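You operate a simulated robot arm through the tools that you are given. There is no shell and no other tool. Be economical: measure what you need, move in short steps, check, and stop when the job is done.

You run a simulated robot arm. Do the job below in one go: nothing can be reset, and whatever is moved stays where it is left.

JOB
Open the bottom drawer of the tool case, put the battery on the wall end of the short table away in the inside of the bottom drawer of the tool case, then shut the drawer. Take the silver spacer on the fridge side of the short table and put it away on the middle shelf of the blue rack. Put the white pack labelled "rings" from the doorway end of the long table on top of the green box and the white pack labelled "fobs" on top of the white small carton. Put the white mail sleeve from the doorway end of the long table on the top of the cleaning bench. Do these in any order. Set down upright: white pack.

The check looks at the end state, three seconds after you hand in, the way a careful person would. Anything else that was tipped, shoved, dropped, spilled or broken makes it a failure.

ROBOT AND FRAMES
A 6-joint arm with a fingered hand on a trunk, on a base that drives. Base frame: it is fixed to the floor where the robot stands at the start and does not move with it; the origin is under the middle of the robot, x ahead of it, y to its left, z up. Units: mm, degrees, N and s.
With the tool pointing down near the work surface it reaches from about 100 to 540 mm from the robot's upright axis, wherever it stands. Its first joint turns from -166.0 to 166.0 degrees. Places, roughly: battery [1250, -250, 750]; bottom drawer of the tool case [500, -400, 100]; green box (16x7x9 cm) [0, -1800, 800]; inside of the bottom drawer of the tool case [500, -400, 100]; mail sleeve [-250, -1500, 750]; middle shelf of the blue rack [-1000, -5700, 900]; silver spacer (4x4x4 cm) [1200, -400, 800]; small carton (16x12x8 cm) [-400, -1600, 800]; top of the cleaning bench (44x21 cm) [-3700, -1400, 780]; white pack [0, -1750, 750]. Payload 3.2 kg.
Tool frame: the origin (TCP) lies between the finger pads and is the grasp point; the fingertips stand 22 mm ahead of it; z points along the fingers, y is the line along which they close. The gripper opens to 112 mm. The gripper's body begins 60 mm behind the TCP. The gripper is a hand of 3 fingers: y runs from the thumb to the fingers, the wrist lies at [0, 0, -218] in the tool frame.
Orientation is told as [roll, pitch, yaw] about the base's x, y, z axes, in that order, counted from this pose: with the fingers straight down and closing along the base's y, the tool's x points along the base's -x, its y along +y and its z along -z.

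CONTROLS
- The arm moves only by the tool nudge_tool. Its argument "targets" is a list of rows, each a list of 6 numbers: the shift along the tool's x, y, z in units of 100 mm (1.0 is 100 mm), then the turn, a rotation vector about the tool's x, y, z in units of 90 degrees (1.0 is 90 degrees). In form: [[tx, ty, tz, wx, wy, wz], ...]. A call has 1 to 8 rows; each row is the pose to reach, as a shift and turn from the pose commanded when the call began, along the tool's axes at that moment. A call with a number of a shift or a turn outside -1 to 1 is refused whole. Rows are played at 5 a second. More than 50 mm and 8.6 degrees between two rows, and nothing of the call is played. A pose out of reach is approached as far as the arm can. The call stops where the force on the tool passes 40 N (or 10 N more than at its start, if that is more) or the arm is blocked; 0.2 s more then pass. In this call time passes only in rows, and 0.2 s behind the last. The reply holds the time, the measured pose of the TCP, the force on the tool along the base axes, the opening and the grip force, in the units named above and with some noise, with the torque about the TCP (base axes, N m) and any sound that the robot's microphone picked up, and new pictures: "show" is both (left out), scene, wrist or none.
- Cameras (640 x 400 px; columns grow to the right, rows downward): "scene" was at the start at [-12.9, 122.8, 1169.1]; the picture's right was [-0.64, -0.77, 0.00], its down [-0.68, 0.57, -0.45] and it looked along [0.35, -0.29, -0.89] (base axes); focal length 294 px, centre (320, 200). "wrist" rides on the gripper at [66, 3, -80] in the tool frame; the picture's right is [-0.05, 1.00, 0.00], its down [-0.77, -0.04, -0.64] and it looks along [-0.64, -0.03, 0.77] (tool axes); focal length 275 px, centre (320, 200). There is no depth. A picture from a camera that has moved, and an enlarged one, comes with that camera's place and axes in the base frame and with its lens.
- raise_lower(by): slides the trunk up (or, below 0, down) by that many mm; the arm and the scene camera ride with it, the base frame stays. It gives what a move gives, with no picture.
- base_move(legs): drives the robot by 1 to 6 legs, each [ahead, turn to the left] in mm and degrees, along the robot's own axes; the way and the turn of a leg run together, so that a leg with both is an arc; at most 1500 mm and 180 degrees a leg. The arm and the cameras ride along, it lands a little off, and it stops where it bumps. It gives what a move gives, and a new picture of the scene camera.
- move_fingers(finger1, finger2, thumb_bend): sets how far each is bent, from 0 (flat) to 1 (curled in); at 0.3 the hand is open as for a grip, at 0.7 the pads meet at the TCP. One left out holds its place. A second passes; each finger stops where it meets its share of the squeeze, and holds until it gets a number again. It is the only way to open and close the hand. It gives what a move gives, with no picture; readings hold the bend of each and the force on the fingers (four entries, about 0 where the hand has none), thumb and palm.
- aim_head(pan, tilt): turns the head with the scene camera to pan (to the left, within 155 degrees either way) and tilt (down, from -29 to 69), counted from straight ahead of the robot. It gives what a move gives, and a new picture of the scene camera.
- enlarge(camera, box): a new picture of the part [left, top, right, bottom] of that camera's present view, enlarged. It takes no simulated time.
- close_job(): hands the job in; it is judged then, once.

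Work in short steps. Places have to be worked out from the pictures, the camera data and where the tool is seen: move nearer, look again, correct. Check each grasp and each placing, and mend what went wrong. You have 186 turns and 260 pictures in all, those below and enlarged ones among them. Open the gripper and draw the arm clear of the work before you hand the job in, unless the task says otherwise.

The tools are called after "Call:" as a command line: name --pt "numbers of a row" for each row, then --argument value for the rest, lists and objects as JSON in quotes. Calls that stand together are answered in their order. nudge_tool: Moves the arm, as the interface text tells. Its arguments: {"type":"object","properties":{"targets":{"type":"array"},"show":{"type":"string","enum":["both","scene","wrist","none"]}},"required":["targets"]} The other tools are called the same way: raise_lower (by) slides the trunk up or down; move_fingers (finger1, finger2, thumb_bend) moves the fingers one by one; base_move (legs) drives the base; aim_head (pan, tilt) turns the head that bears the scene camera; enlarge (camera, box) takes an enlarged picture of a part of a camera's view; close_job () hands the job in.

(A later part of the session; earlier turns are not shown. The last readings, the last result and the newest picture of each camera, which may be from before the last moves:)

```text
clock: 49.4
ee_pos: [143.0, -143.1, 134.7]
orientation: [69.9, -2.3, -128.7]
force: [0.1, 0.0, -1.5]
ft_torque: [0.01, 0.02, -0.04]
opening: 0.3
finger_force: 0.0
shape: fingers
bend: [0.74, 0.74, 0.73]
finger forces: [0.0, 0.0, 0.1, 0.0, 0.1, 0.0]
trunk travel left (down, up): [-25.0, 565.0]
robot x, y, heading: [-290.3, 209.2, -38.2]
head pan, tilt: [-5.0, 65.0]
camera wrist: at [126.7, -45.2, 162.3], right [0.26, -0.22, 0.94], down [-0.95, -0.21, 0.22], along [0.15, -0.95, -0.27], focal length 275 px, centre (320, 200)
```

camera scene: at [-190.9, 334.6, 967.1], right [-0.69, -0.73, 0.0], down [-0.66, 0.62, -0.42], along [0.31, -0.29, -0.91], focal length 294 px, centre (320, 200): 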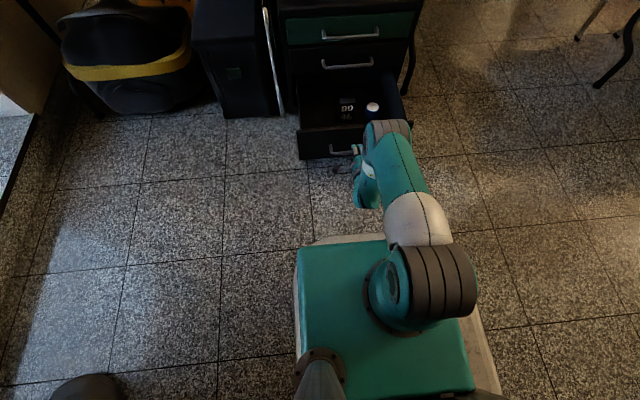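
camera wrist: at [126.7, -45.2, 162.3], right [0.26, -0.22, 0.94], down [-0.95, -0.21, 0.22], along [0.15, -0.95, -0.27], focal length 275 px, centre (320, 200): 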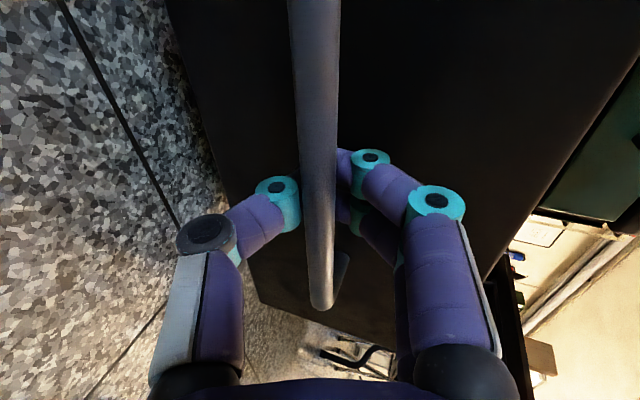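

Drawer is open. I release the handle, back away and look into the drawer.

Call:
move_fingers --finger1 0.38 --finger2 0.38 --thumb_bend 0.38

Call:
base_move --legs '[[-250, 0]]'

Call:
enlarge --camera "scene" --box '[240, 0, 480, 150]'

```text
clock: 50.4
ee_pos: [141.8, -143.4, 134.2]
orientation: [69.9, -2.3, -128.8]
force: [0.4, -0.8, 0.6]
ft_torque: [0.02, 0.0, 0.01]
opening: 89.0
finger_force: 0.0
shape: fingers
bend: [0.38, 0.38, 0.38]
finger forces: [0.0, 0.0, 0.0, 0.0, 0.0, 0.0]
trunk travel left (down, up): [-25.0, 565.0]
robot x, y, heading: [-289.6, 210.9, -38.5]
head pan, tilt: [-5.0, 65.0]
```

```text
clock: 52.2
ee_pos: [-55.9, 11.5, 133.9]
orientation: [70.0, -2.5, -128.9]
force: [0.8, -0.8, -0.6]
ft_torque: [0.03, 0.0, -0.02]
opening: 88.7
finger_force: 0.1
shape: fingers
bend: [0.38, 0.38, 0.38]
finger forces: [0.0, 0.0, 0.0, 0.1, 0.1, 0.1]
trunk travel left (down, up): [-25.0, 565.0]
robot x, y, heading: [-490.1, 366.7, -38.5]
head pan, tilt: [-5.0, 65.0]
camera scene: at [-389.2, 491.1, 967.1], right [-0.69, -0.73, 0.0], down [-0.66, 0.62, -0.42], along [0.31, -0.29, -0.91], focal length 294 px, centre (320, 200)
```

scene: 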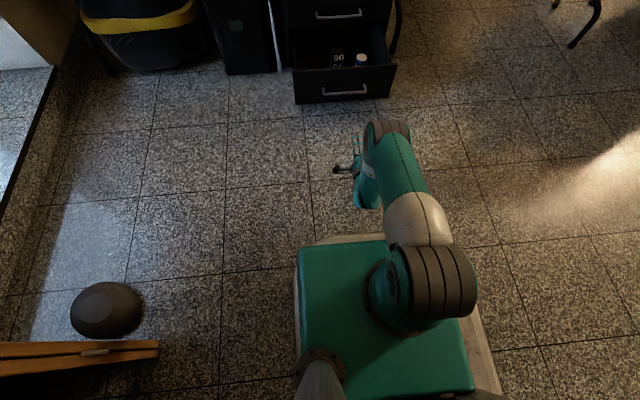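

```text
2.67 times, centred on (360, 75) of scene
camera zoom: at [-389.2, 491.1, 967.1], right [-0.69, -0.73, 0.0], down [-0.66, 0.62, -0.42], along [0.31, -0.29, -0.91], focal length 784 px, centre (213, 533)
```

zoom: 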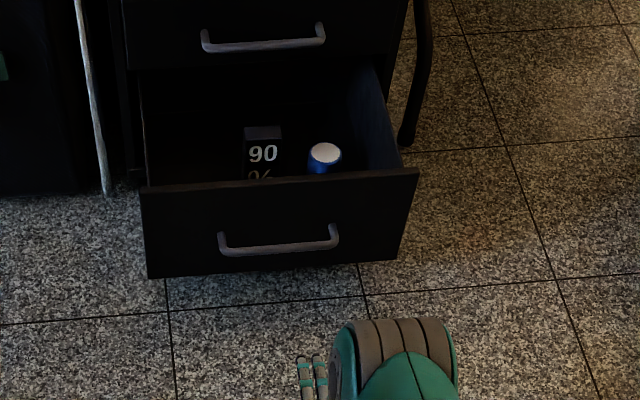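

A twin battery and a blue tub are already inside; the left side is free. Now I raise the trunk and undo the roll and pitch.

Call:
raise_lower --by 450

Call:
nudge_tool --pt "0 0 -0.15 0 0 -0.09" --pt "0 0 -0.3 0 0 -0.18" --pt "0 0 -0.4 0 0 -0.27" --pt "0 0 -0.4 0 0 -0.36" --pt "0 0 -0.4 0 0 -0.45" --pt "0 0 -0.4 0 0 -0.54" --pt "0 0 -0.4 0 0 -0.63" --pt "0 0 -0.4 0 0 -0.72" --show "none"

Call:
nudge_tool --pt "0 0 0 0 0 -0.09" --pt "0 0 0 0 0 -0.18" --pt "0 0 0 0 0 -0.26" --show "none"

Call:
nudge_tool --pt "0 0 0 0 0.09 0" --pt "0 0 0 0 0.18 0" --pt "0 0 0 0 0.27 0" --pt "0 0 0 0 0.36 0" --pt "0 0 0 0 0.45 0" --pt "0 0 0 0 0.54 0" --pt "0 0 0 0 0.63 0" --pt "0 0 0 0 0.72 0" --show "none"

```text
refused: 450 is not a number from -400 to 400
```

```text
clock: 54.0
ee_pos: [-85.1, 35.4, 148.9]
orientation: [46.5, -60.1, -90.1]
force: [0.0, 0.4, -0.4]
ft_torque: [0.0, 0.01, 0.0]
opening: 88.8
finger_force: 0.0
shape: fingers
bend: [0.38, 0.38, 0.38]
finger forces: [0.0, 0.0, 0.0, 0.0, 0.1, 0.0]
trunk travel left (down, up): [-25.0, 565.0]
robot x, y, heading: [-487.5, 365.8, -38.3]
head pan, tilt: [-5.0, 65.0]
```

```text
clock: 54.8
ee_pos: [-85.1, 36.3, 148.2]
orientation: [-2.3, -69.9, -37.2]
force: [-0.1, -0.4, 0.7]
ft_torque: [-0.01, 0.02, 0.04]
opening: 88.9
finger_force: 0.1
shape: fingers
bend: [0.38, 0.38, 0.38]
finger forces: [0.0, 0.0, 0.0, 0.1, 0.1, 0.0]
trunk travel left (down, up): [-25.0, 565.0]
robot x, y, heading: [-488.7, 366.0, -38.4]
head pan, tilt: [-5.0, 65.0]
```

```text
clock: 56.6
ee_pos: [-84.4, 35.5, 148.3]
orientation: [-0.5, -5.2, -39.3]
force: [0.2, 0.1, 0.0]
ft_torque: [0.01, 0.0, 0.0]
opening: 89.0
finger_force: 0.1
shape: fingers
bend: [0.38, 0.38, 0.38]
finger forces: [0.0, 0.1, 0.0, 0.1, 0.0, 0.0]
trunk travel left (down, up): [-25.0, 565.0]
robot x, y, heading: [-487.0, 368.5, -38.4]
head pan, tilt: [-5.0, 65.0]
```

Tool is down again. I raise the trunk to travel height and drive toward the corridor between the two tables.

Call:
raise_lower --by 400

Call:
nudge_tool --pt "0 0 -0.4 0 0.03 0" --pt "0 0 -0.8 0 0.06 0" --show "none"

Call:
base_move --legs '[[0, -36.4], [1105, 0], [0, 34]]'

Call:
aim_head --pan 10 --tilt 25

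Call:
aim_head --pan -50 --tilt 30

```text
clock: 60.5
ee_pos: [-85.3, 37.1, 548.0]
orientation: [-0.8, -5.3, -39.4]
force: [-0.9, -0.2, -0.2]
ft_torque: [0.01, 0.0, 0.01]
opening: 89.1
finger_force: 0.0
shape: fingers
bend: [0.38, 0.38, 0.38]
finger forces: [0.0, 0.1, 0.0, 0.0, 0.1, 0.0]
trunk travel left (down, up): [-425.0, 165.0]
robot x, y, heading: [-488.4, 369.4, -38.1]
head pan, tilt: [-5.0, 65.0]
```

```text
clock: 61.1
ee_pos: [-92.0, 42.6, 628.8]
orientation: [-0.6, 0.3, -39.5]
force: [-0.1, -0.1, -0.2]
ft_torque: [-0.02, 0.0, -0.03]
opening: 88.9
finger_force: 0.0
shape: fingers
bend: [0.38, 0.38, 0.38]
finger forces: [0.0, 0.0, 0.0, 0.1, 0.1, 0.0]
trunk travel left (down, up): [-425.0, 165.0]
robot x, y, heading: [-487.9, 367.7, -38.4]
head pan, tilt: [-5.0, 65.0]
```

```text
clock: 70.1
ee_pos: [185.2, -1032.0, 628.4]
orientation: [-0.8, 0.2, -41.1]
force: [0.3, -0.4, -0.3]
ft_torque: [0.0, -0.03, -0.01]
opening: 88.8
finger_force: 0.0
shape: fingers
bend: [0.38, 0.38, 0.38]
finger forces: [0.0, 0.0, 0.0, 0.0, 0.0, 0.0]
trunk travel left (down, up): [-425.0, 165.0]
robot x, y, heading: [-202.3, -696.9, -39.9]
head pan, tilt: [-5.0, 65.0]
camera scene: at [-98.7, -574.7, 1367.0], right [-0.71, -0.71, 0.0], down [-0.64, 0.64, -0.42], along [0.3, -0.3, -0.91], focal length 294 px, centre (320, 200)
```

scene: 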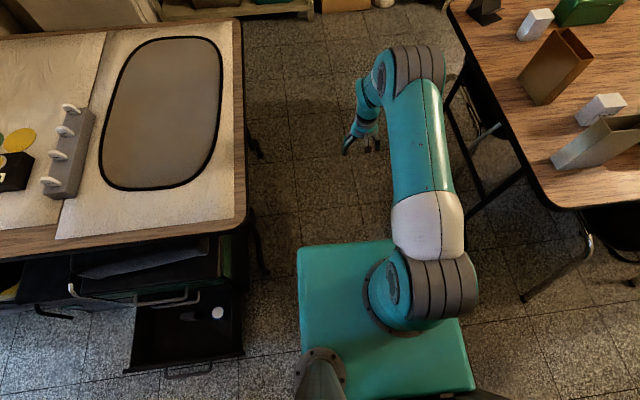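

```text
clock: 71.2
ee_pos: [185.8, -1031.6, 627.6]
orientation: [-0.8, 0.2, -41.1]
force: [0.3, 0.6, 0.9]
ft_torque: [0.0, 0.0, 0.0]
opening: 88.9
finger_force: 0.1
shape: fingers
bend: [0.38, 0.38, 0.38]
finger forces: [0.1, 0.0, 0.1, 0.1, 0.0, 0.0]
trunk travel left (down, up): [-425.0, 165.0]
robot x, y, heading: [-198.9, -695.5, -39.9]
head pan, tilt: [10.0, 25.0]
camera scene: at [-61.9, -578.0, 1422.6], right [-0.5, -0.87, 0.0], down [-0.37, 0.21, -0.91], along [0.78, -0.45, -0.42], focal length 294 px, centre (320, 200)
```

scene: 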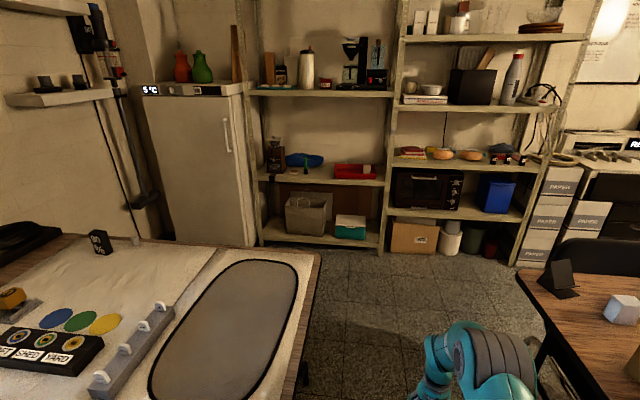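

```text
clock: 72.5
ee_pos: [184.9, -1032.4, 628.6]
orientation: [-0.6, 0.2, -41.1]
force: [-0.7, 0.0, 0.3]
ft_torque: [-0.03, 0.03, 0.01]
opening: 89.1
finger_force: 0.0
shape: fingers
bend: [0.38, 0.38, 0.38]
finger forces: [0.0, 0.0, 0.0, 0.0, 0.0, 0.0]
trunk travel left (down, up): [-425.0, 165.0]
robot x, y, heading: [-201.8, -694.7, -40.2]
head pan, tilt: [-50.0, 30.0]
camera scene: at [-141.6, -622.3, 1414.7], right [-1.0, 0.0, 0.0], down [0.0, 0.5, -0.87], along [0.0, -0.87, -0.5], focal length 294 px, centre (320, 200)
```

scene: 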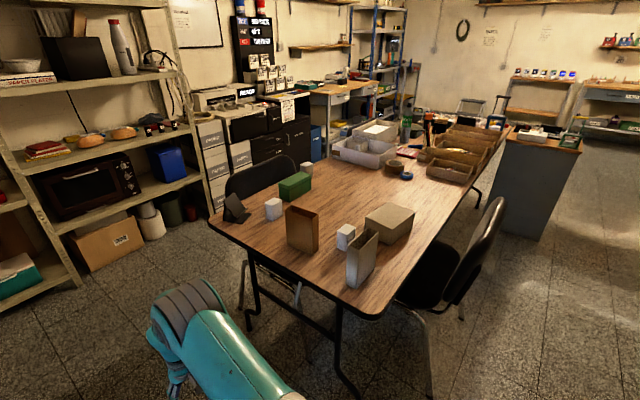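

Clear picture: 1 m of floor behind the short table. I raise the arm above table height and drive through the corridor to the back side.

Call:
raise_lower --by 165

Call:
nudge_tool --pt "0 0 -0.4 0 0 0" --pt "0 0 -0.8 0 0 0" --pt "0 0 -1.0 0 0 0" --show "none"

Call:
base_move --legs '[[0, 1.9], [1345, 0], [0, 90]]'

Call:
aim_head --pan 40 --tilt 35

```text
clock: 74.3
ee_pos: [185.3, -1032.3, 793.7]
orientation: [-0.7, 0.3, -41.1]
force: [0.0, 0.6, -0.8]
ft_torque: [0.02, -0.01, -0.02]
opening: 88.9
finger_force: 0.0
shape: fingers
bend: [0.38, 0.38, 0.38]
finger forces: [0.1, 0.0, 0.0, 0.1, 0.1, 0.1]
trunk travel left (down, up): [-590.0, 0.0]
robot x, y, heading: [-201.0, -694.4, -39.8]
head pan, tilt: [-50.0, 30.0]
```

```text
clock: 75.2
ee_pos: [187.0, -1031.8, 894.3]
orientation: [-0.7, 0.3, -41.2]
force: [0.0, -0.4, 0.3]
ft_torque: [0.01, 0.02, 0.01]
opening: 88.8
finger_force: 0.0
shape: fingers
bend: [0.38, 0.38, 0.38]
finger forces: [0.0, 0.0, 0.0, 0.0, 0.0, 0.0]
trunk travel left (down, up): [-590.0, 0.0]
robot x, y, heading: [-202.8, -695.7, -39.9]
head pan, tilt: [-50.0, 30.0]
```

```text
clock: 86.2
ee_pos: [1177.6, -1115.1, 893.2]
orientation: [-0.7, 0.3, 52.7]
force: [0.3, -0.3, -0.6]
ft_torque: [-0.01, 0.02, -0.04]
opening: 89.0
finger_force: 0.1
shape: fingers
bend: [0.38, 0.38, 0.38]
finger forces: [0.0, 0.1, 0.0, 0.0, 0.1, 0.0]
trunk travel left (down, up): [-590.0, 0.0]
robot x, y, heading: [867.9, -1525.8, 53.7]
head pan, tilt: [-50.0, 30.0]
camera scene: at [786.2, -1471.7, 1579.7], right [0.07, -1.0, 0.0], down [-0.5, -0.03, -0.87], along [0.86, 0.06, -0.5], focal length 294 px, centre (320, 200)
```

scene: 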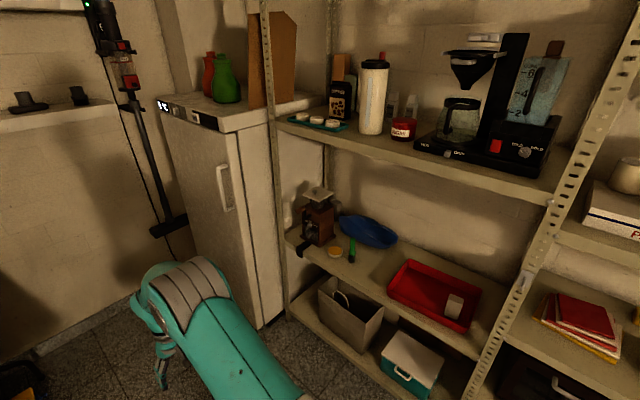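

```text
clock: 87.8
ee_pos: [1177.1, -1114.3, 894.5]
orientation: [-0.7, 0.2, 52.6]
force: [-0.3, -0.1, 0.0]
ft_torque: [0.01, 0.01, 0.02]
opening: 88.9
finger_force: 0.0
shape: fingers
bend: [0.38, 0.38, 0.38]
finger forces: [0.0, 0.0, 0.0, 0.0, 0.0, 0.1]
trunk travel left (down, up): [-590.0, 0.0]
robot x, y, heading: [867.5, -1522.9, 53.8]
head pan, tilt: [40.0, 35.0]
camera scene: at [690.3, -1389.8, 1571.9], right [1.0, 0.07, 0.0], down [0.04, -0.57, -0.82], along [-0.05, 0.82, -0.57], focal length 294 px, centre (320, 200)
```

scene: 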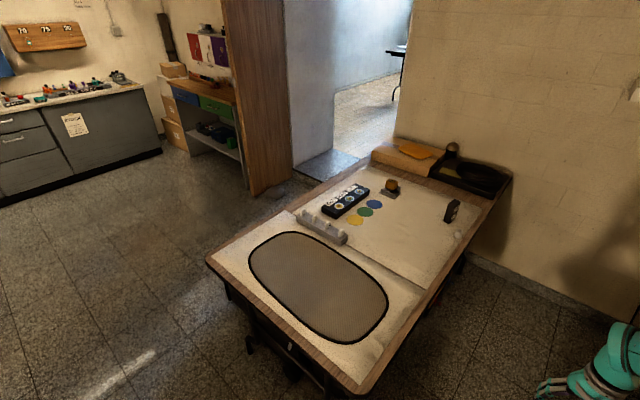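

Refined: battery ≈ (1208,-312), spacer ≈ (1204,-440); back edge line found. I drive along behind the table and turn to face it.

Call:
base_move --legs '[[1110, 0], [0, 88.6]]'

Call:
aim_head --pan 10 --tilt 55

Call:
nudge_tool --pt "0 0 0 0 0 0" --show "wrist"

```text
clock: 97.3
ee_pos: [1132.4, -300.3, 893.8]
orientation: [-0.7, 0.3, 140.6]
force: [-0.1, -0.2, -0.8]
ft_torque: [-0.01, 0.03, -0.02]
opening: 89.0
finger_force: 0.1
shape: fingers
bend: [0.38, 0.38, 0.38]
finger forces: [0.0, 0.0, 0.0, 0.0, 0.0, 0.0]
trunk travel left (down, up): [-590.0, 0.0]
robot x, y, heading: [1533.3, -625.6, 141.6]
head pan, tilt: [40.0, 35.0]
camera scene: at [1386.5, -798.2, 1571.9], right [-0.03, 1.0, 0.0], down [0.57, 0.02, -0.82], along [-0.82, -0.02, -0.57], focal length 294 px, centre (320, 200)
```

scene: 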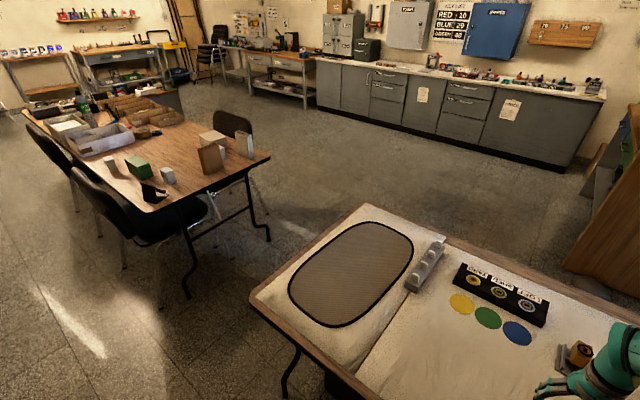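

```text
clock: 98.3
ee_pos: [1133.2, -300.2, 893.5]
orientation: [-0.8, 0.2, 140.6]
force: [1.1, 0.3, 0.5]
ft_torque: [0.01, -0.01, 0.0]
opening: 89.0
finger_force: 0.1
shape: fingers
bend: [0.38, 0.38, 0.38]
finger forces: [0.1, 0.1, 0.0, 0.0, 0.0, 0.0]
trunk travel left (down, up): [-590.0, 0.0]
robot x, y, heading: [1532.1, -624.1, 141.5]
head pan, tilt: [10.0, 55.0]
camera scene: at [1411.0, -761.3, 1543.7], right [0.47, 0.88, 0.0], down [0.72, -0.39, -0.57], along [-0.51, 0.27, -0.82], focal length 294 px, centre (320, 200)
```

scene: 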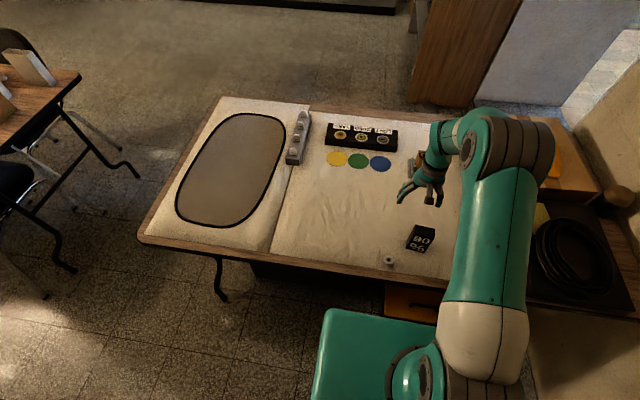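

```text
clock: 98.7
ee_pos: [1133.6, -300.6, 893.2]
orientation: [-0.7, 0.3, 140.6]
force: [-0.2, -0.4, -0.7]
ft_torque: [-0.01, 0.01, 0.02]
opening: 89.0
finger_force: 0.0
shape: fingers
bend: [0.38, 0.38, 0.38]
finger forces: [0.0, 0.0, 0.0, 0.0, 0.1, 0.1]
trunk travel left (down, up): [-590.0, 0.0]
robot x, y, heading: [1530.0, -625.9, 141.7]
head pan, tilt: [10.0, 55.0]
camera wrist: at [1181.5, -345.5, 974.3], right [-0.67, -0.74, -0.01], down [-0.58, 0.51, 0.63], along [-0.46, 0.43, -0.77], focal length 275 px, centre (320, 200)
```

wrist: 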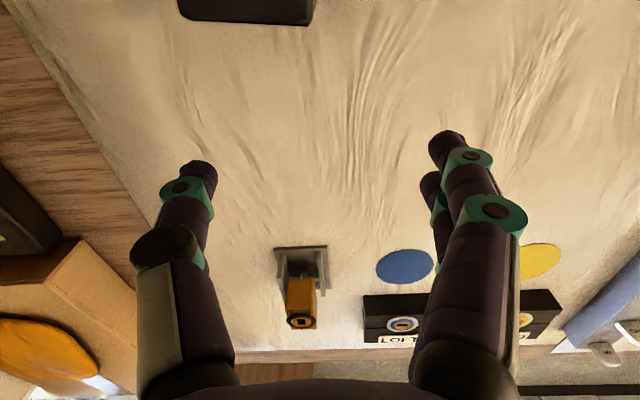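

I zoom on battery and spacer.

Call:
enlarge --camera "scene" --box '[360, 190, 480, 280]'

```text
4.44 times, centred on (420, 235) of scene
camera zoom: at [1411.1, -761.2, 1543.7], right [0.47, 0.88, 0.0], down [0.72, -0.39, -0.57], along [-0.51, 0.27, -0.82], focal length 1306 px, centre (-124, 44)
```

zoom: 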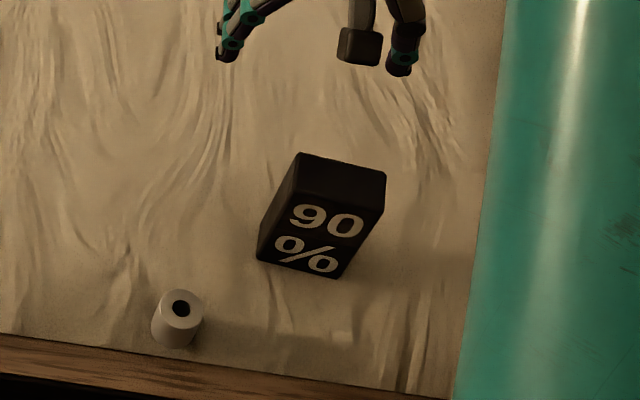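

Battery stands on end, about 54x30x95, centre ≈ (1197,-327), top ≈ 840. I open, move above it and align.

Call:
move_fingers --finger1 0.3 --finger2 0.3 --thumb_bend 0.3

Call:
nudge_tool --pt "0.3 -0.1 0 0 0 0.04" --pt "0.66 -0.2 0 0 0 0.045" --show "both"

```text
clock: 99.7
ee_pos: [1132.6, -299.9, 893.7]
orientation: [-0.7, 0.2, 140.6]
force: [-0.3, -0.2, 0.6]
ft_torque: [0.02, 0.02, -0.03]
opening: 111.2
finger_force: 0.0
shape: fingers
bend: [0.3, 0.3, 0.3]
finger forces: [0.1, 0.0, 0.0, 0.0, 0.1, 0.0]
trunk travel left (down, up): [-590.0, 0.0]
robot x, y, heading: [1535.1, -626.6, 141.9]
head pan, tilt: [10.0, 55.0]
```

```text
clock: 100.3
ee_pos: [1197.3, -327.0, 892.8]
orientation: [-0.8, 0.1, 136.5]
force: [-0.2, -0.1, -0.4]
ft_torque: [-0.01, 0.0, 0.01]
opening: 111.3
finger_force: 0.0
shape: fingers
bend: [0.3, 0.3, 0.3]
finger forces: [0.0, 0.0, 0.0, 0.0, 0.0, 0.0]
trunk travel left (down, up): [-590.0, 0.0]
robot x, y, heading: [1531.3, -624.1, 141.5]
head pan, tilt: [10.0, 55.0]
camera scene: at [1411.6, -761.5, 1543.7], right [0.47, 0.88, 0.0], down [0.72, -0.39, -0.57], along [-0.51, 0.27, -0.82], focal length 294 px, centre (320, 200)
camera wrist: at [1242.4, -376.0, 974.1], right [-0.72, -0.69, -0.01], down [-0.54, 0.55, 0.63], along [-0.43, 0.46, -0.77], focal length 275 px, centre (320, 200)
```

scene: 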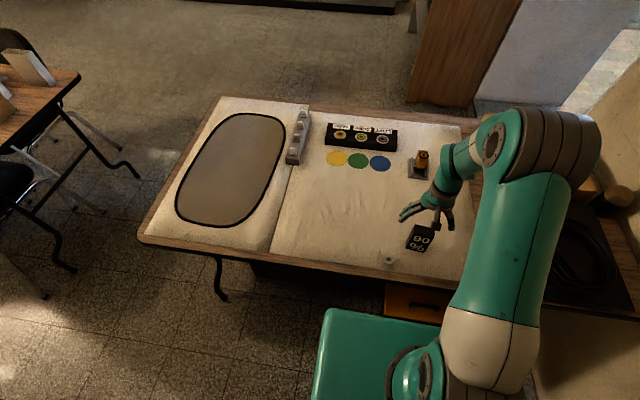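
wrist: 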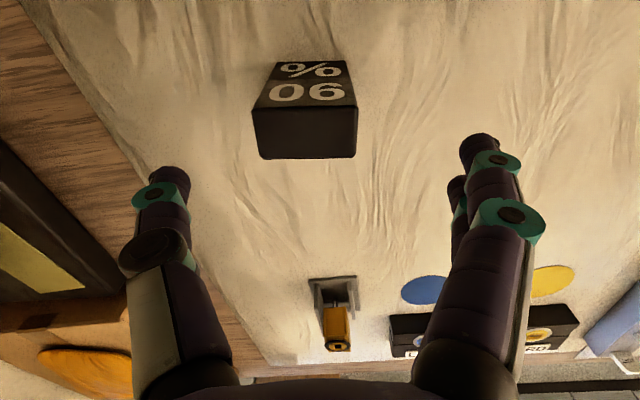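

Aligned within a few mm; I correct and descend.

Call:
nudge_tool --pt "0.02 -0.07 0.3 0 0 0" --pt "0.02 -0.07 0.6 0 0 0" --pt "0.02 -0.07 0.8 0 0 0" --show "wrist"

Call:
move_fingers --finger1 0.7 --finger2 0.7 --thumb_bend 0.7

```text
clock: 101.1
ee_pos: [1203.0, -322.6, 813.8]
orientation: [-0.6, 0.2, 136.5]
force: [0.1, -0.4, 0.3]
ft_torque: [0.02, -0.03, -0.01]
opening: 111.1
finger_force: 0.1
shape: fingers
bend: [0.3, 0.3, 0.3]
finger forces: [0.0, 0.0, 0.0, 0.0, 0.0, 0.0]
trunk travel left (down, up): [-590.0, 0.0]
robot x, y, heading: [1528.5, -627.8, 141.9]
head pan, tilt: [10.0, 55.0]
camera wrist: at [1247.9, -371.2, 893.8], right [-0.72, -0.69, -0.01], down [-0.54, 0.55, 0.63], along [-0.43, 0.46, -0.77], focal length 275 px, centre (320, 200)
```

wrist: 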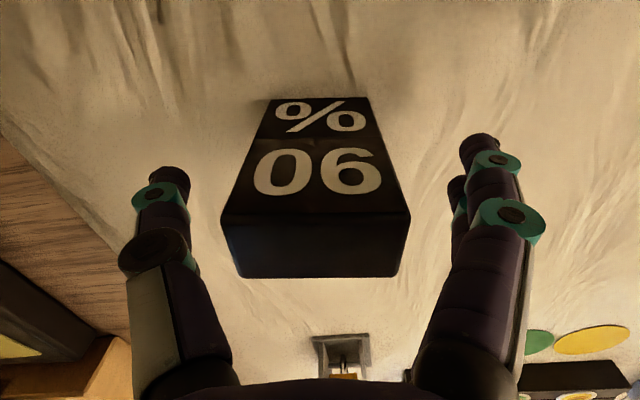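

```text
clock: 102.1
ee_pos: [1202.4, -321.8, 813.4]
orientation: [-0.8, 0.3, 136.6]
force: [-0.6, -0.4, 0.0]
ft_torque: [-0.04, 0.05, 0.02]
opening: 50.8
finger_force: 17.6
shape: fingers
bend: [0.53, 0.53, 0.57]
finger forces: [8.8, 8.9, 0.0, 0.1, 17.4, 0.0]
trunk travel left (down, up): [-590.0, 0.0]
robot x, y, heading: [1533.7, -628.4, 141.7]
head pan, tilt: [10.0, 55.0]
```

Battery gripped (50.8 mm, 17.6 N). I lift it.

Call:
nudge_tool --pt "0 0 -0.3 0 0 0" --pt "0 0 -0.6 0 0 0" --pt "0 0 -0.95 0 0 0" --show "both"

```text
clock: 102.9
ee_pos: [1201.8, -322.4, 909.7]
orientation: [-0.7, 0.2, 136.6]
force: [0.8, -0.1, -2.5]
ft_torque: [-0.06, 0.02, 0.02]
opening: 50.8
finger_force: 17.5
shape: fingers
bend: [0.53, 0.53, 0.57]
finger forces: [8.8, 8.8, 0.1, 0.1, 17.4, 0.0]
trunk travel left (down, up): [-590.0, 0.0]
robot x, y, heading: [1533.2, -626.5, 141.8]
head pan, tilt: [10.0, 55.0]
camera scene: at [1411.2, -761.4, 1543.6], right [0.47, 0.88, 0.0], down [0.72, -0.39, -0.57], along [-0.51, 0.27, -0.82], focal length 294 px, centre (320, 200)
camera wrist: at [1247.7, -371.0, 990.6], right [-0.72, -0.69, -0.01], down [-0.54, 0.55, 0.63], along [-0.43, 0.46, -0.77], focal length 275 px, centre (320, 200)
```

scene: 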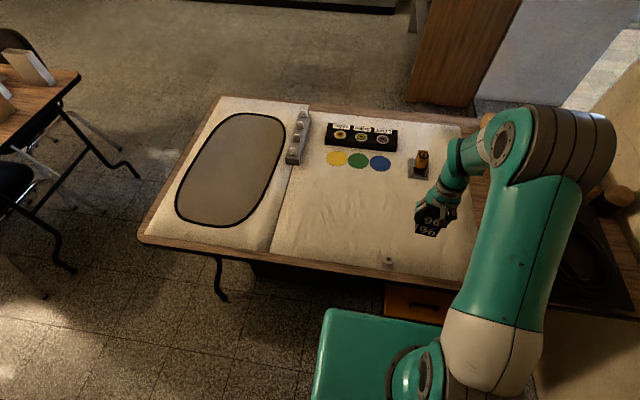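
wrist: 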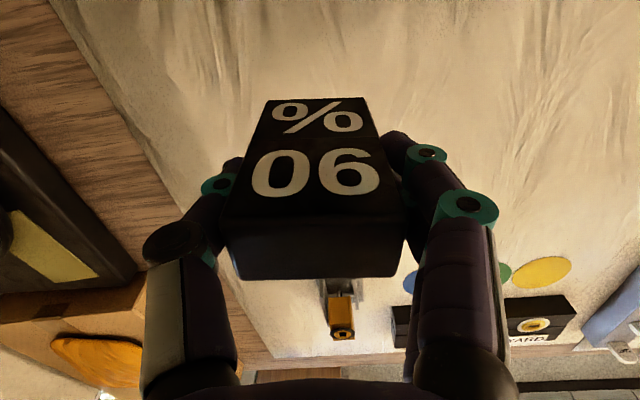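

Battery held securely. I drive back along the table's back side, toward the corridor.

Call:
base_move --legs '[[0, 90.6], [1126, 0], [0, -90]]'

```text
clock: 116.3
ee_pos: [539.0, -1212.1, 909.0]
orientation: [-0.8, 0.3, 136.1]
force: [0.2, 0.1, -3.2]
ft_torque: [-0.02, -0.01, 0.0]
opening: 50.1
finger_force: 17.5
shape: fingers
bend: [0.53, 0.53, 0.57]
finger forces: [8.7, 8.7, 0.0, 0.1, 17.4, 0.1]
trunk travel left (down, up): [-590.0, 0.0]
robot x, y, heading: [868.0, -1514.9, 141.4]
head pan, tilt: [10.0, 55.0]
camera scene: at [744.6, -1652.4, 1543.7], right [0.48, 0.88, 0.0], down [0.72, -0.39, -0.57], along [-0.5, 0.28, -0.82], focal length 294 px, centre (320, 200)
```

scene: 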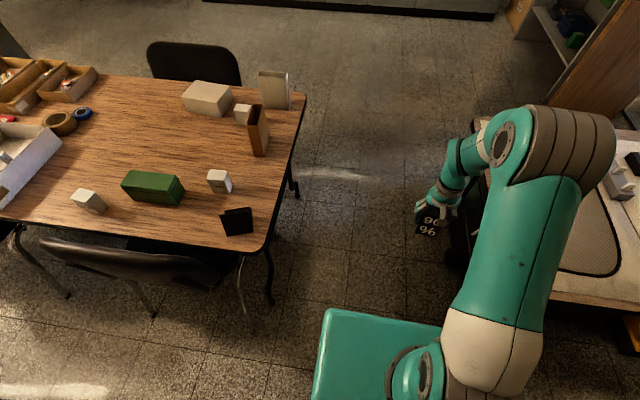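

Good view of the long table; I zoom in for planning.

Call:
enlarge --camera "scene" --box '[50, 60, 330, 250]'

Call:
base_move --legs '[[0, 0.9], [1345, 0], [380, 0], [0, -90]]'

```text
2.11 times, centred on (190, 155) of scene
camera zoom: at [744.6, -1652.4, 1543.7], right [0.48, 0.88, 0.0], down [0.72, -0.39, -0.57], along [-0.5, 0.28, -0.82], focal length 619 px, centre (594, 295)
```

zoom: 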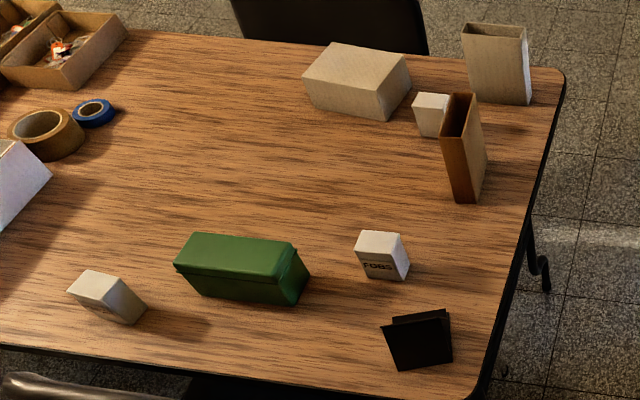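

```text
clock: 129.4
ee_pos: [-239.7, -94.5, 910.3]
orientation: [-0.7, 0.3, 47.4]
force: [-0.4, 0.8, -2.9]
ft_torque: [-0.01, 0.01, 0.0]
opening: 50.5
finger_force: 17.2
shape: fingers
bend: [0.53, 0.53, 0.57]
finger forces: [8.7, 8.7, 0.0, 0.0, 17.3, 0.0]
trunk travel left (down, up): [-590.0, 0.0]
robot x, y, heading: [-538.8, -424.9, 52.7]
head pan, tilt: [10.0, 55.0]
camera scene: at [-673.9, -314.1, 1543.7], right [0.89, -0.46, 0.0], down [-0.38, -0.73, -0.57], along [0.26, 0.51, -0.82], focal length 294 px, centre (320, 200)
```

scene: 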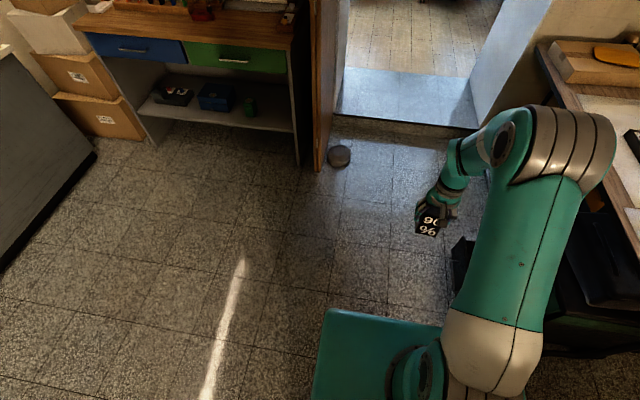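

On track. I drive on to stand in front of the open drawer and turn to face it.

Call:
base_move --legs '[[730, 0], [0, -90.4]]'

Call:
aim_head --pan 0 --tilt 55

Call:
enlarge --camera "scene" --box '[220, 100, 460, 250]'

```text
clock: 137.3
ee_pos: [231.5, -160.4, 908.8]
orientation: [-0.8, 0.3, -44.5]
force: [0.5, 0.0, -2.7]
ft_torque: [-0.01, -0.02, -0.03]
opening: 50.7
finger_force: 17.3
shape: fingers
bend: [0.53, 0.53, 0.57]
finger forces: [8.8, 8.7, 0.0, 0.0, 17.3, 0.1]
trunk travel left (down, up): [-590.0, 0.0]
robot x, y, heading: [-91.5, 150.0, -39.3]
head pan, tilt: [10.0, 55.0]
camera scene: at [28.6, 278.6, 1543.7], right [-0.49, -0.87, 0.0], down [-0.71, 0.4, -0.57], along [0.5, -0.28, -0.82], focal length 294 px, centre (320, 200)
```

scene: 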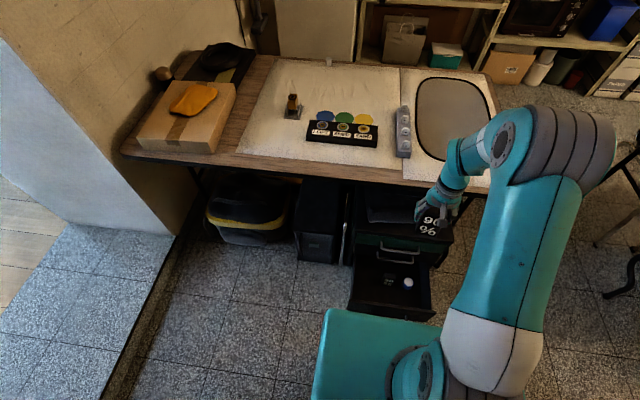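

```text
clock: 138.0
ee_pos: [230.3, -159.9, 908.3]
orientation: [-0.7, 0.2, -44.5]
force: [-0.1, 0.1, -2.3]
ft_torque: [0.03, 0.02, 0.0]
opening: 50.7
finger_force: 17.4
shape: fingers
bend: [0.53, 0.53, 0.57]
finger forces: [8.6, 8.8, 0.0, 0.0, 17.3, 0.0]
trunk travel left (down, up): [-590.0, 0.0]
robot x, y, heading: [-94.4, 150.6, -39.3]
head pan, tilt: [0.0, 55.0]
camera scene: at [21.6, 268.4, 1543.7], right [-0.63, -0.77, 0.0], down [-0.63, 0.52, -0.57], along [0.44, -0.36, -0.82], focal length 294 px, centre (320, 200)
```

scene: 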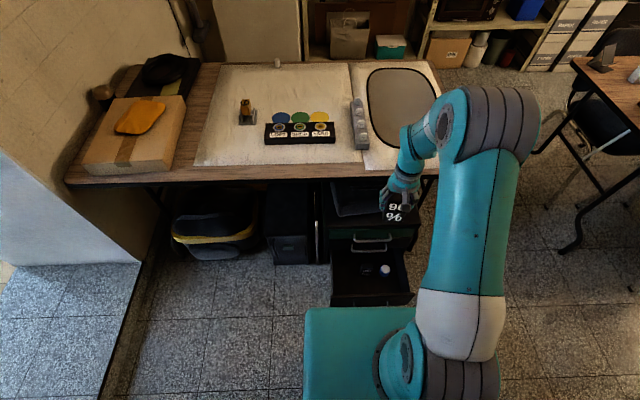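

```text
2.67 times, centred on (340, 175) of scene
camera zoom: at [21.6, 268.4, 1543.7], right [-0.63, -0.77, 0.0], down [-0.63, 0.52, -0.57], along [0.44, -0.36, -0.82], focal length 784 px, centre (267, 267)
```

zoom: 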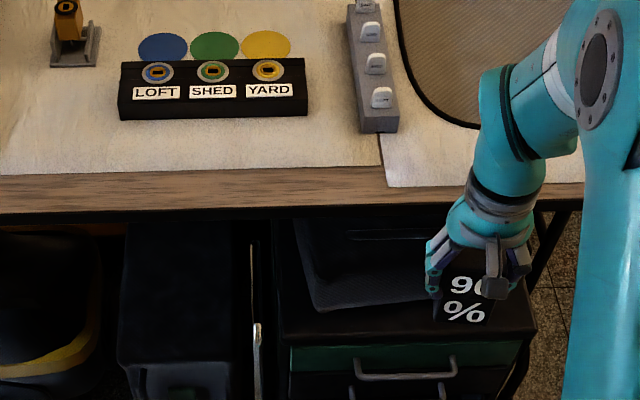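

I zoom on the drawer interior.

Call:
enlarge --camera "scene" --box '[310, 225, 438, 305]'

```text
5.00 times, centred on (374, 265) of scene
camera zoom: at [21.6, 268.4, 1543.7], right [-0.63, -0.77, 0.0], down [-0.63, 0.52, -0.57], along [0.44, -0.36, -0.82], focal length 1469 px, centre (50, -125)
```

zoom: 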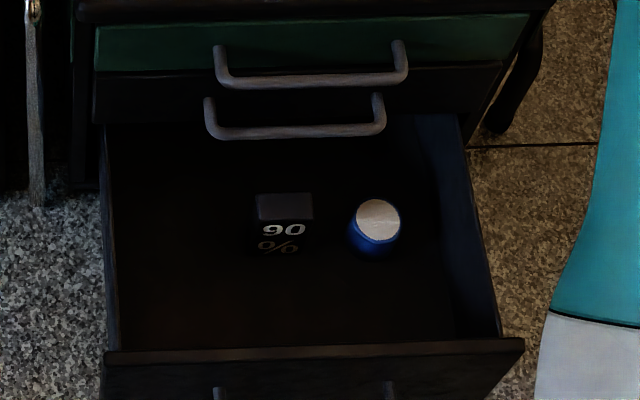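

Drawer interior spans U≈-200..135 and there is clear room left of the twin. I advance a little, shift sideways and align, then lower.

Call:
base_move --legs '[[50, 0]]'

Call:
nudge_tool --pt "-0.04 0.3 0 0 0 -0.04" --pt "-0.08 0.58 0 0 0 -0.075" --show "none"

Call:
raise_lower --by -400

Call:
raise_lower --by -150

Call:
nudge_tool --pt "0 0 0 0 0 0" --show "both"

```text
clock: 138.9
ee_pos: [270.0, -190.6, 908.4]
orientation: [-0.7, 0.3, -44.5]
force: [-0.4, 0.0, -2.4]
ft_torque: [0.01, -0.01, 0.0]
opening: 50.6
finger_force: 17.2
shape: fingers
bend: [0.53, 0.53, 0.57]
finger forces: [8.6, 8.7, 0.1, 0.1, 17.4, 0.1]
trunk travel left (down, up): [-590.0, 0.0]
robot x, y, heading: [-53.7, 122.1, -39.4]
head pan, tilt: [0.0, 55.0]
camera scene: at [61.0, 236.1, 1543.7], right [-0.63, -0.77, 0.0], down [-0.63, 0.52, -0.57], along [0.44, -0.36, -0.82], focal length 294 px, centre (320, 200)
```

scene: 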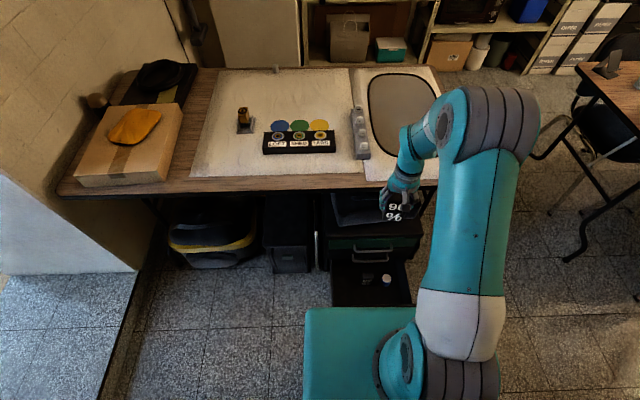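

```text
clock: 139.5
ee_pos: [316.4, -154.7, 909.3]
orientation: [-0.7, 0.3, -37.8]
force: [0.2, 1.0, -2.5]
ft_torque: [0.01, 0.0, -0.04]
opening: 50.5
finger_force: 17.9
shape: fingers
bend: [0.53, 0.53, 0.57]
finger forces: [8.7, 8.7, 0.0, 0.1, 17.4, 0.0]
trunk travel left (down, up): [-590.0, 0.0]
robot x, y, heading: [-55.4, 117.2, -39.4]
head pan, tilt: [0.0, 55.0]
```

```text
clock: 143.4
ee_pos: [315.8, -155.1, 508.7]
orientation: [-0.7, 0.5, -37.8]
force: [-0.2, -0.1, -4.2]
ft_torque: [0.02, 0.0, 0.02]
opening: 50.1
finger_force: 17.3
shape: fingers
bend: [0.53, 0.53, 0.57]
finger forces: [8.7, 8.7, 0.1, 0.0, 17.4, 0.0]
trunk travel left (down, up): [-190.0, 400.0]
robot x, y, heading: [-55.9, 117.4, -39.1]
head pan, tilt: [0.0, 55.0]
```

```text
clock: 145.1
ee_pos: [316.4, -154.7, 358.3]
orientation: [-0.7, 0.3, -37.8]
force: [0.3, 0.1, -3.3]
ft_torque: [0.01, 0.01, 0.01]
opening: 50.8
finger_force: 17.8
shape: fingers
bend: [0.53, 0.53, 0.57]
finger forces: [8.7, 8.7, 0.0, 0.0, 17.3, 0.1]
trunk travel left (down, up): [-40.0, 550.0]
robot x, y, heading: [-51.5, 117.7, -39.3]
head pan, tilt: [0.0, 55.0]
```

```text
clock: 145.5
ee_pos: [315.6, -154.1, 357.9]
orientation: [-0.6, 0.4, -37.8]
force: [-0.3, -0.7, -3.4]
ft_torque: [0.02, 0.01, 0.01]
opening: 50.5
finger_force: 16.8
shape: fingers
bend: [0.53, 0.53, 0.57]
finger forces: [8.6, 8.7, 0.0, 0.0, 17.4, 0.0]
trunk travel left (down, up): [-40.0, 550.0]
robot x, y, heading: [-52.2, 118.9, -39.5]
head pan, tilt: [0.0, 55.0]
camera scene: at [59.8, 237.1, 993.7], right [-0.63, -0.77, 0.0], down [-0.63, 0.52, -0.57], along [0.44, -0.36, -0.82], focal length 294 px, centre (320, 200)
camera wrist: at [265.9, -111.5, 439.4], right [0.65, 0.76, -0.01], down [0.59, -0.5, 0.63], along [0.47, -0.42, -0.77], focal length 275 px, centre (320, 200)
```

scene: 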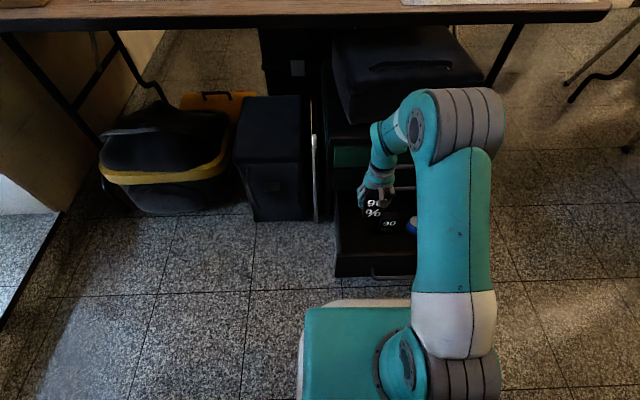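
wrist: 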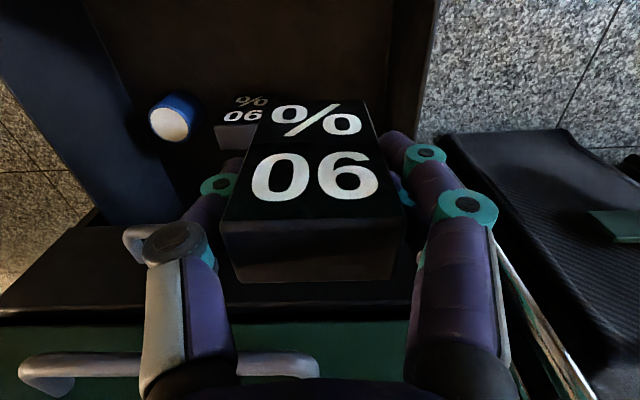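

Battery is over the free spot (D 344, U 71). I shift slightly from the wall and descend.

Call:
nudge_tool --pt "0 -0.05 0.33 0 0 0" --pt "0 -0.05 0.66 0 0 0" --pt "0 -0.05 1.0 0 0 0" --show "none"

Call:
nudge_tool --pt "0 0 0.33 0 0 0" --pt "0 0 0.66 0 0 0" --pt "0 0 0.95 0 0 0" --show "both"

```text
clock: 146.3
ee_pos: [312.4, -158.4, 258.1]
orientation: [-0.7, 0.2, -37.7]
force: [0.4, -0.2, -3.6]
ft_torque: [0.02, 0.0, -0.02]
opening: 50.5
finger_force: 17.0
shape: fingers
bend: [0.53, 0.53, 0.57]
finger forces: [8.6, 8.7, 0.1, 0.1, 17.4, 0.0]
trunk travel left (down, up): [-40.0, 550.0]
robot x, y, heading: [-55.1, 118.1, -39.5]
head pan, tilt: [0.0, 55.0]
```

```text
clock: 147.1
ee_pos: [310.4, -158.8, 162.2]
orientation: [-0.7, 0.2, -37.8]
force: [0.6, 0.2, -2.8]
ft_torque: [0.05, -0.02, 0.03]
opening: 50.8
finger_force: 17.5
shape: fingers
bend: [0.53, 0.53, 0.57]
finger forces: [8.7, 8.9, 0.0, 0.1, 17.5, 0.1]
trunk travel left (down, up): [-40.0, 550.0]
robot x, y, heading: [-55.1, 118.0, -39.6]
head pan, tilt: [0.0, 55.0]
camera scene: at [59.7, 237.1, 993.7], right [-0.63, -0.77, 0.0], down [-0.63, 0.52, -0.57], along [0.44, -0.36, -0.82], focal length 294 px, centre (320, 200)
camera wrist: at [261.4, -116.1, 243.3], right [0.65, 0.76, -0.01], down [0.59, -0.5, 0.63], along [0.48, -0.42, -0.77], focal length 275 px, centre (320, 200)
```

scene: 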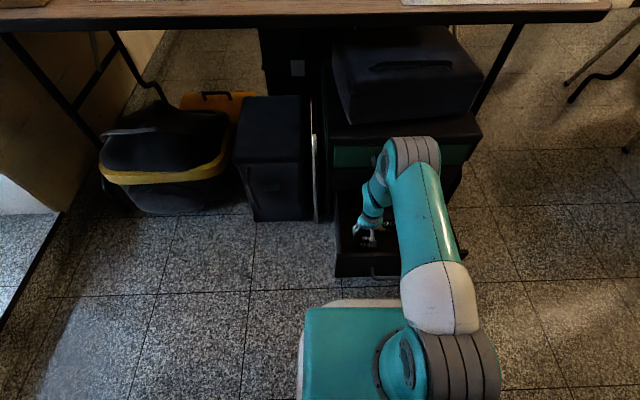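
wrist: 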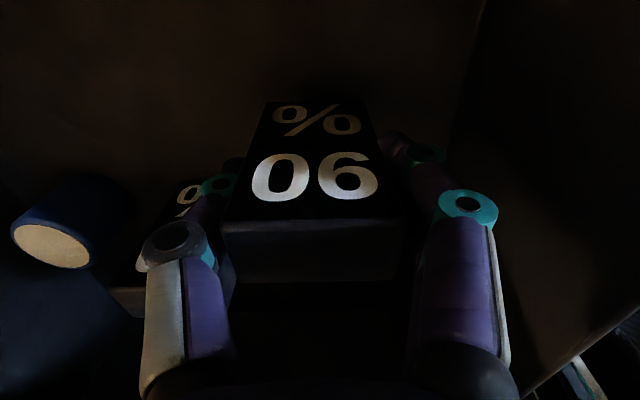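

Inside the drawer; I lower gently until contact.

Call:
nudge_tool --pt "0 0 0.1 0 0 0" --pt "0 0 0.18 0 0 0" --pt "0 0 0.26 0 0 0" --pt "0 0 0.32 0 0 0" --show "none"

Call:
nudge_tool --pt "0 0 0.05 0 0 0" --pt "0 0 0.1 0 0 0" --show "none"

```text
clock: 148.1
ee_pos: [310.4, -161.0, 133.5]
orientation: [-0.6, 0.0, -37.8]
force: [1.8, 0.6, 28.8]
ft_torque: [0.12, -0.13, -0.01]
opening: 50.7
finger_force: 20.7
shape: fingers
bend: [0.54, 0.54, 0.58]
finger forces: [10.6, 10.8, 0.0, 0.0, 19.4, 0.1]
trunk travel left (down, up): [-40.0, 550.0]
robot x, y, heading: [-54.6, 116.2, -39.6]
head pan, tilt: [0.0, 55.0]
```

```text
clock: 148.5
ee_pos: [311.8, -160.5, 131.1]
orientation: [-0.6, 0.0, -37.9]
force: [1.3, -0.9, 32.7]
ft_torque: [1.3, 1.3, -0.02]
opening: 50.7
finger_force: 20.9
shape: fingers
bend: [0.54, 0.54, 0.58]
finger forces: [10.2, 10.4, 0.0, 0.0, 21.2, 0.1]
trunk travel left (down, up): [-40.0, 550.0]
robot x, y, heading: [-50.6, 119.4, -39.6]
head pan, tilt: [0.0, 55.0]
stopped in row 1: the force on the tool passed its limit at 59 N (the readings are from after the stop); the commanded pose is now the measured one
```

Contact with the drawer floor. I ease up slightly and release, then rise.

Call:
nudge_tool --pt "0 0 -0.02 0 0 0" --show "none"

Call:
move_fingers --finger1 0.46 --finger2 0.46 --thumb_bend 0.46

Call:
nudge_tool --pt "0 0 -0.3 0 0 0" --pt "0 0 -0.65 0 0 0" --pt "0 0 -1.0 0 0 0" --show "both"

```text
clock: 148.9
ee_pos: [310.4, -160.2, 131.0]
orientation: [-0.7, 0.3, -37.9]
force: [0.7, 0.1, 12.5]
ft_torque: [0.2, -0.19, 0.0]
opening: 50.7
finger_force: 20.4
shape: fingers
bend: [0.54, 0.54, 0.58]
finger forces: [10.4, 10.3, 0.1, 0.1, 20.4, 0.1]
trunk travel left (down, up): [-40.0, 550.0]
robot x, y, heading: [-53.4, 118.5, -39.5]
head pan, tilt: [0.0, 55.0]
```

```text
clock: 149.9
ee_pos: [310.5, -160.2, 131.4]
orientation: [-0.6, 0.2, -37.9]
force: [-0.1, 0.8, 0.1]
ft_torque: [0.01, 0.0, -0.02]
opening: 66.0
finger_force: 0.1
shape: fingers
bend: [0.46, 0.46, 0.46]
finger forces: [0.0, 0.1, 0.0, 0.0, 0.0, 0.0]
trunk travel left (down, up): [-40.0, 550.0]
robot x, y, heading: [-53.5, 122.3, -39.3]
head pan, tilt: [0.0, 55.0]
```

```text
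clock: 150.7
ee_pos: [313.2, -158.9, 232.6]
orientation: [-0.6, 0.3, -37.8]
force: [0.6, -0.3, 0.3]
ft_torque: [0.02, -0.02, -0.01]
opening: 66.0
finger_force: 0.0
shape: fingers
bend: [0.46, 0.46, 0.46]
finger forces: [0.1, 0.0, 0.0, 0.0, 0.0, 0.0]
trunk travel left (down, up): [-40.0, 550.0]
robot x, y, heading: [-51.1, 113.7, -39.2]
head pan, tilt: [0.0, 55.0]
camera scene: at [59.7, 237.1, 993.6], right [-0.63, -0.77, 0.0], down [-0.63, 0.52, -0.57], along [0.44, -0.36, -0.82], focal length 294 px, centre (320, 200)
camera wrist: at [263.0, -116.2, 313.0], right [0.65, 0.76, -0.01], down [0.59, -0.5, 0.63], along [0.47, -0.42, -0.78], focal length 275 px, centre (320, 200)
```

scene: 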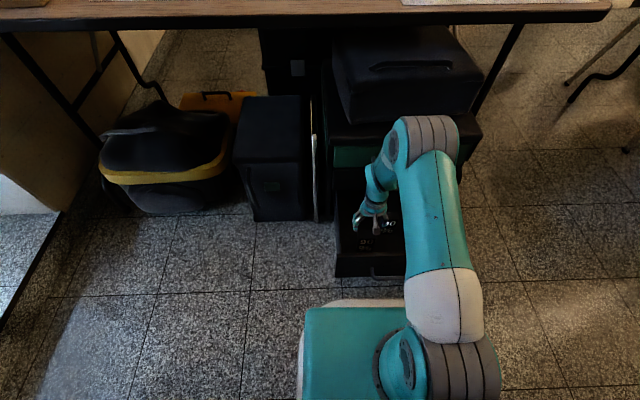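
wrist: 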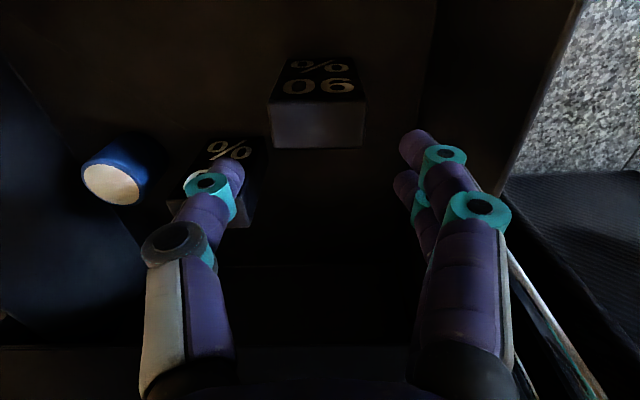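

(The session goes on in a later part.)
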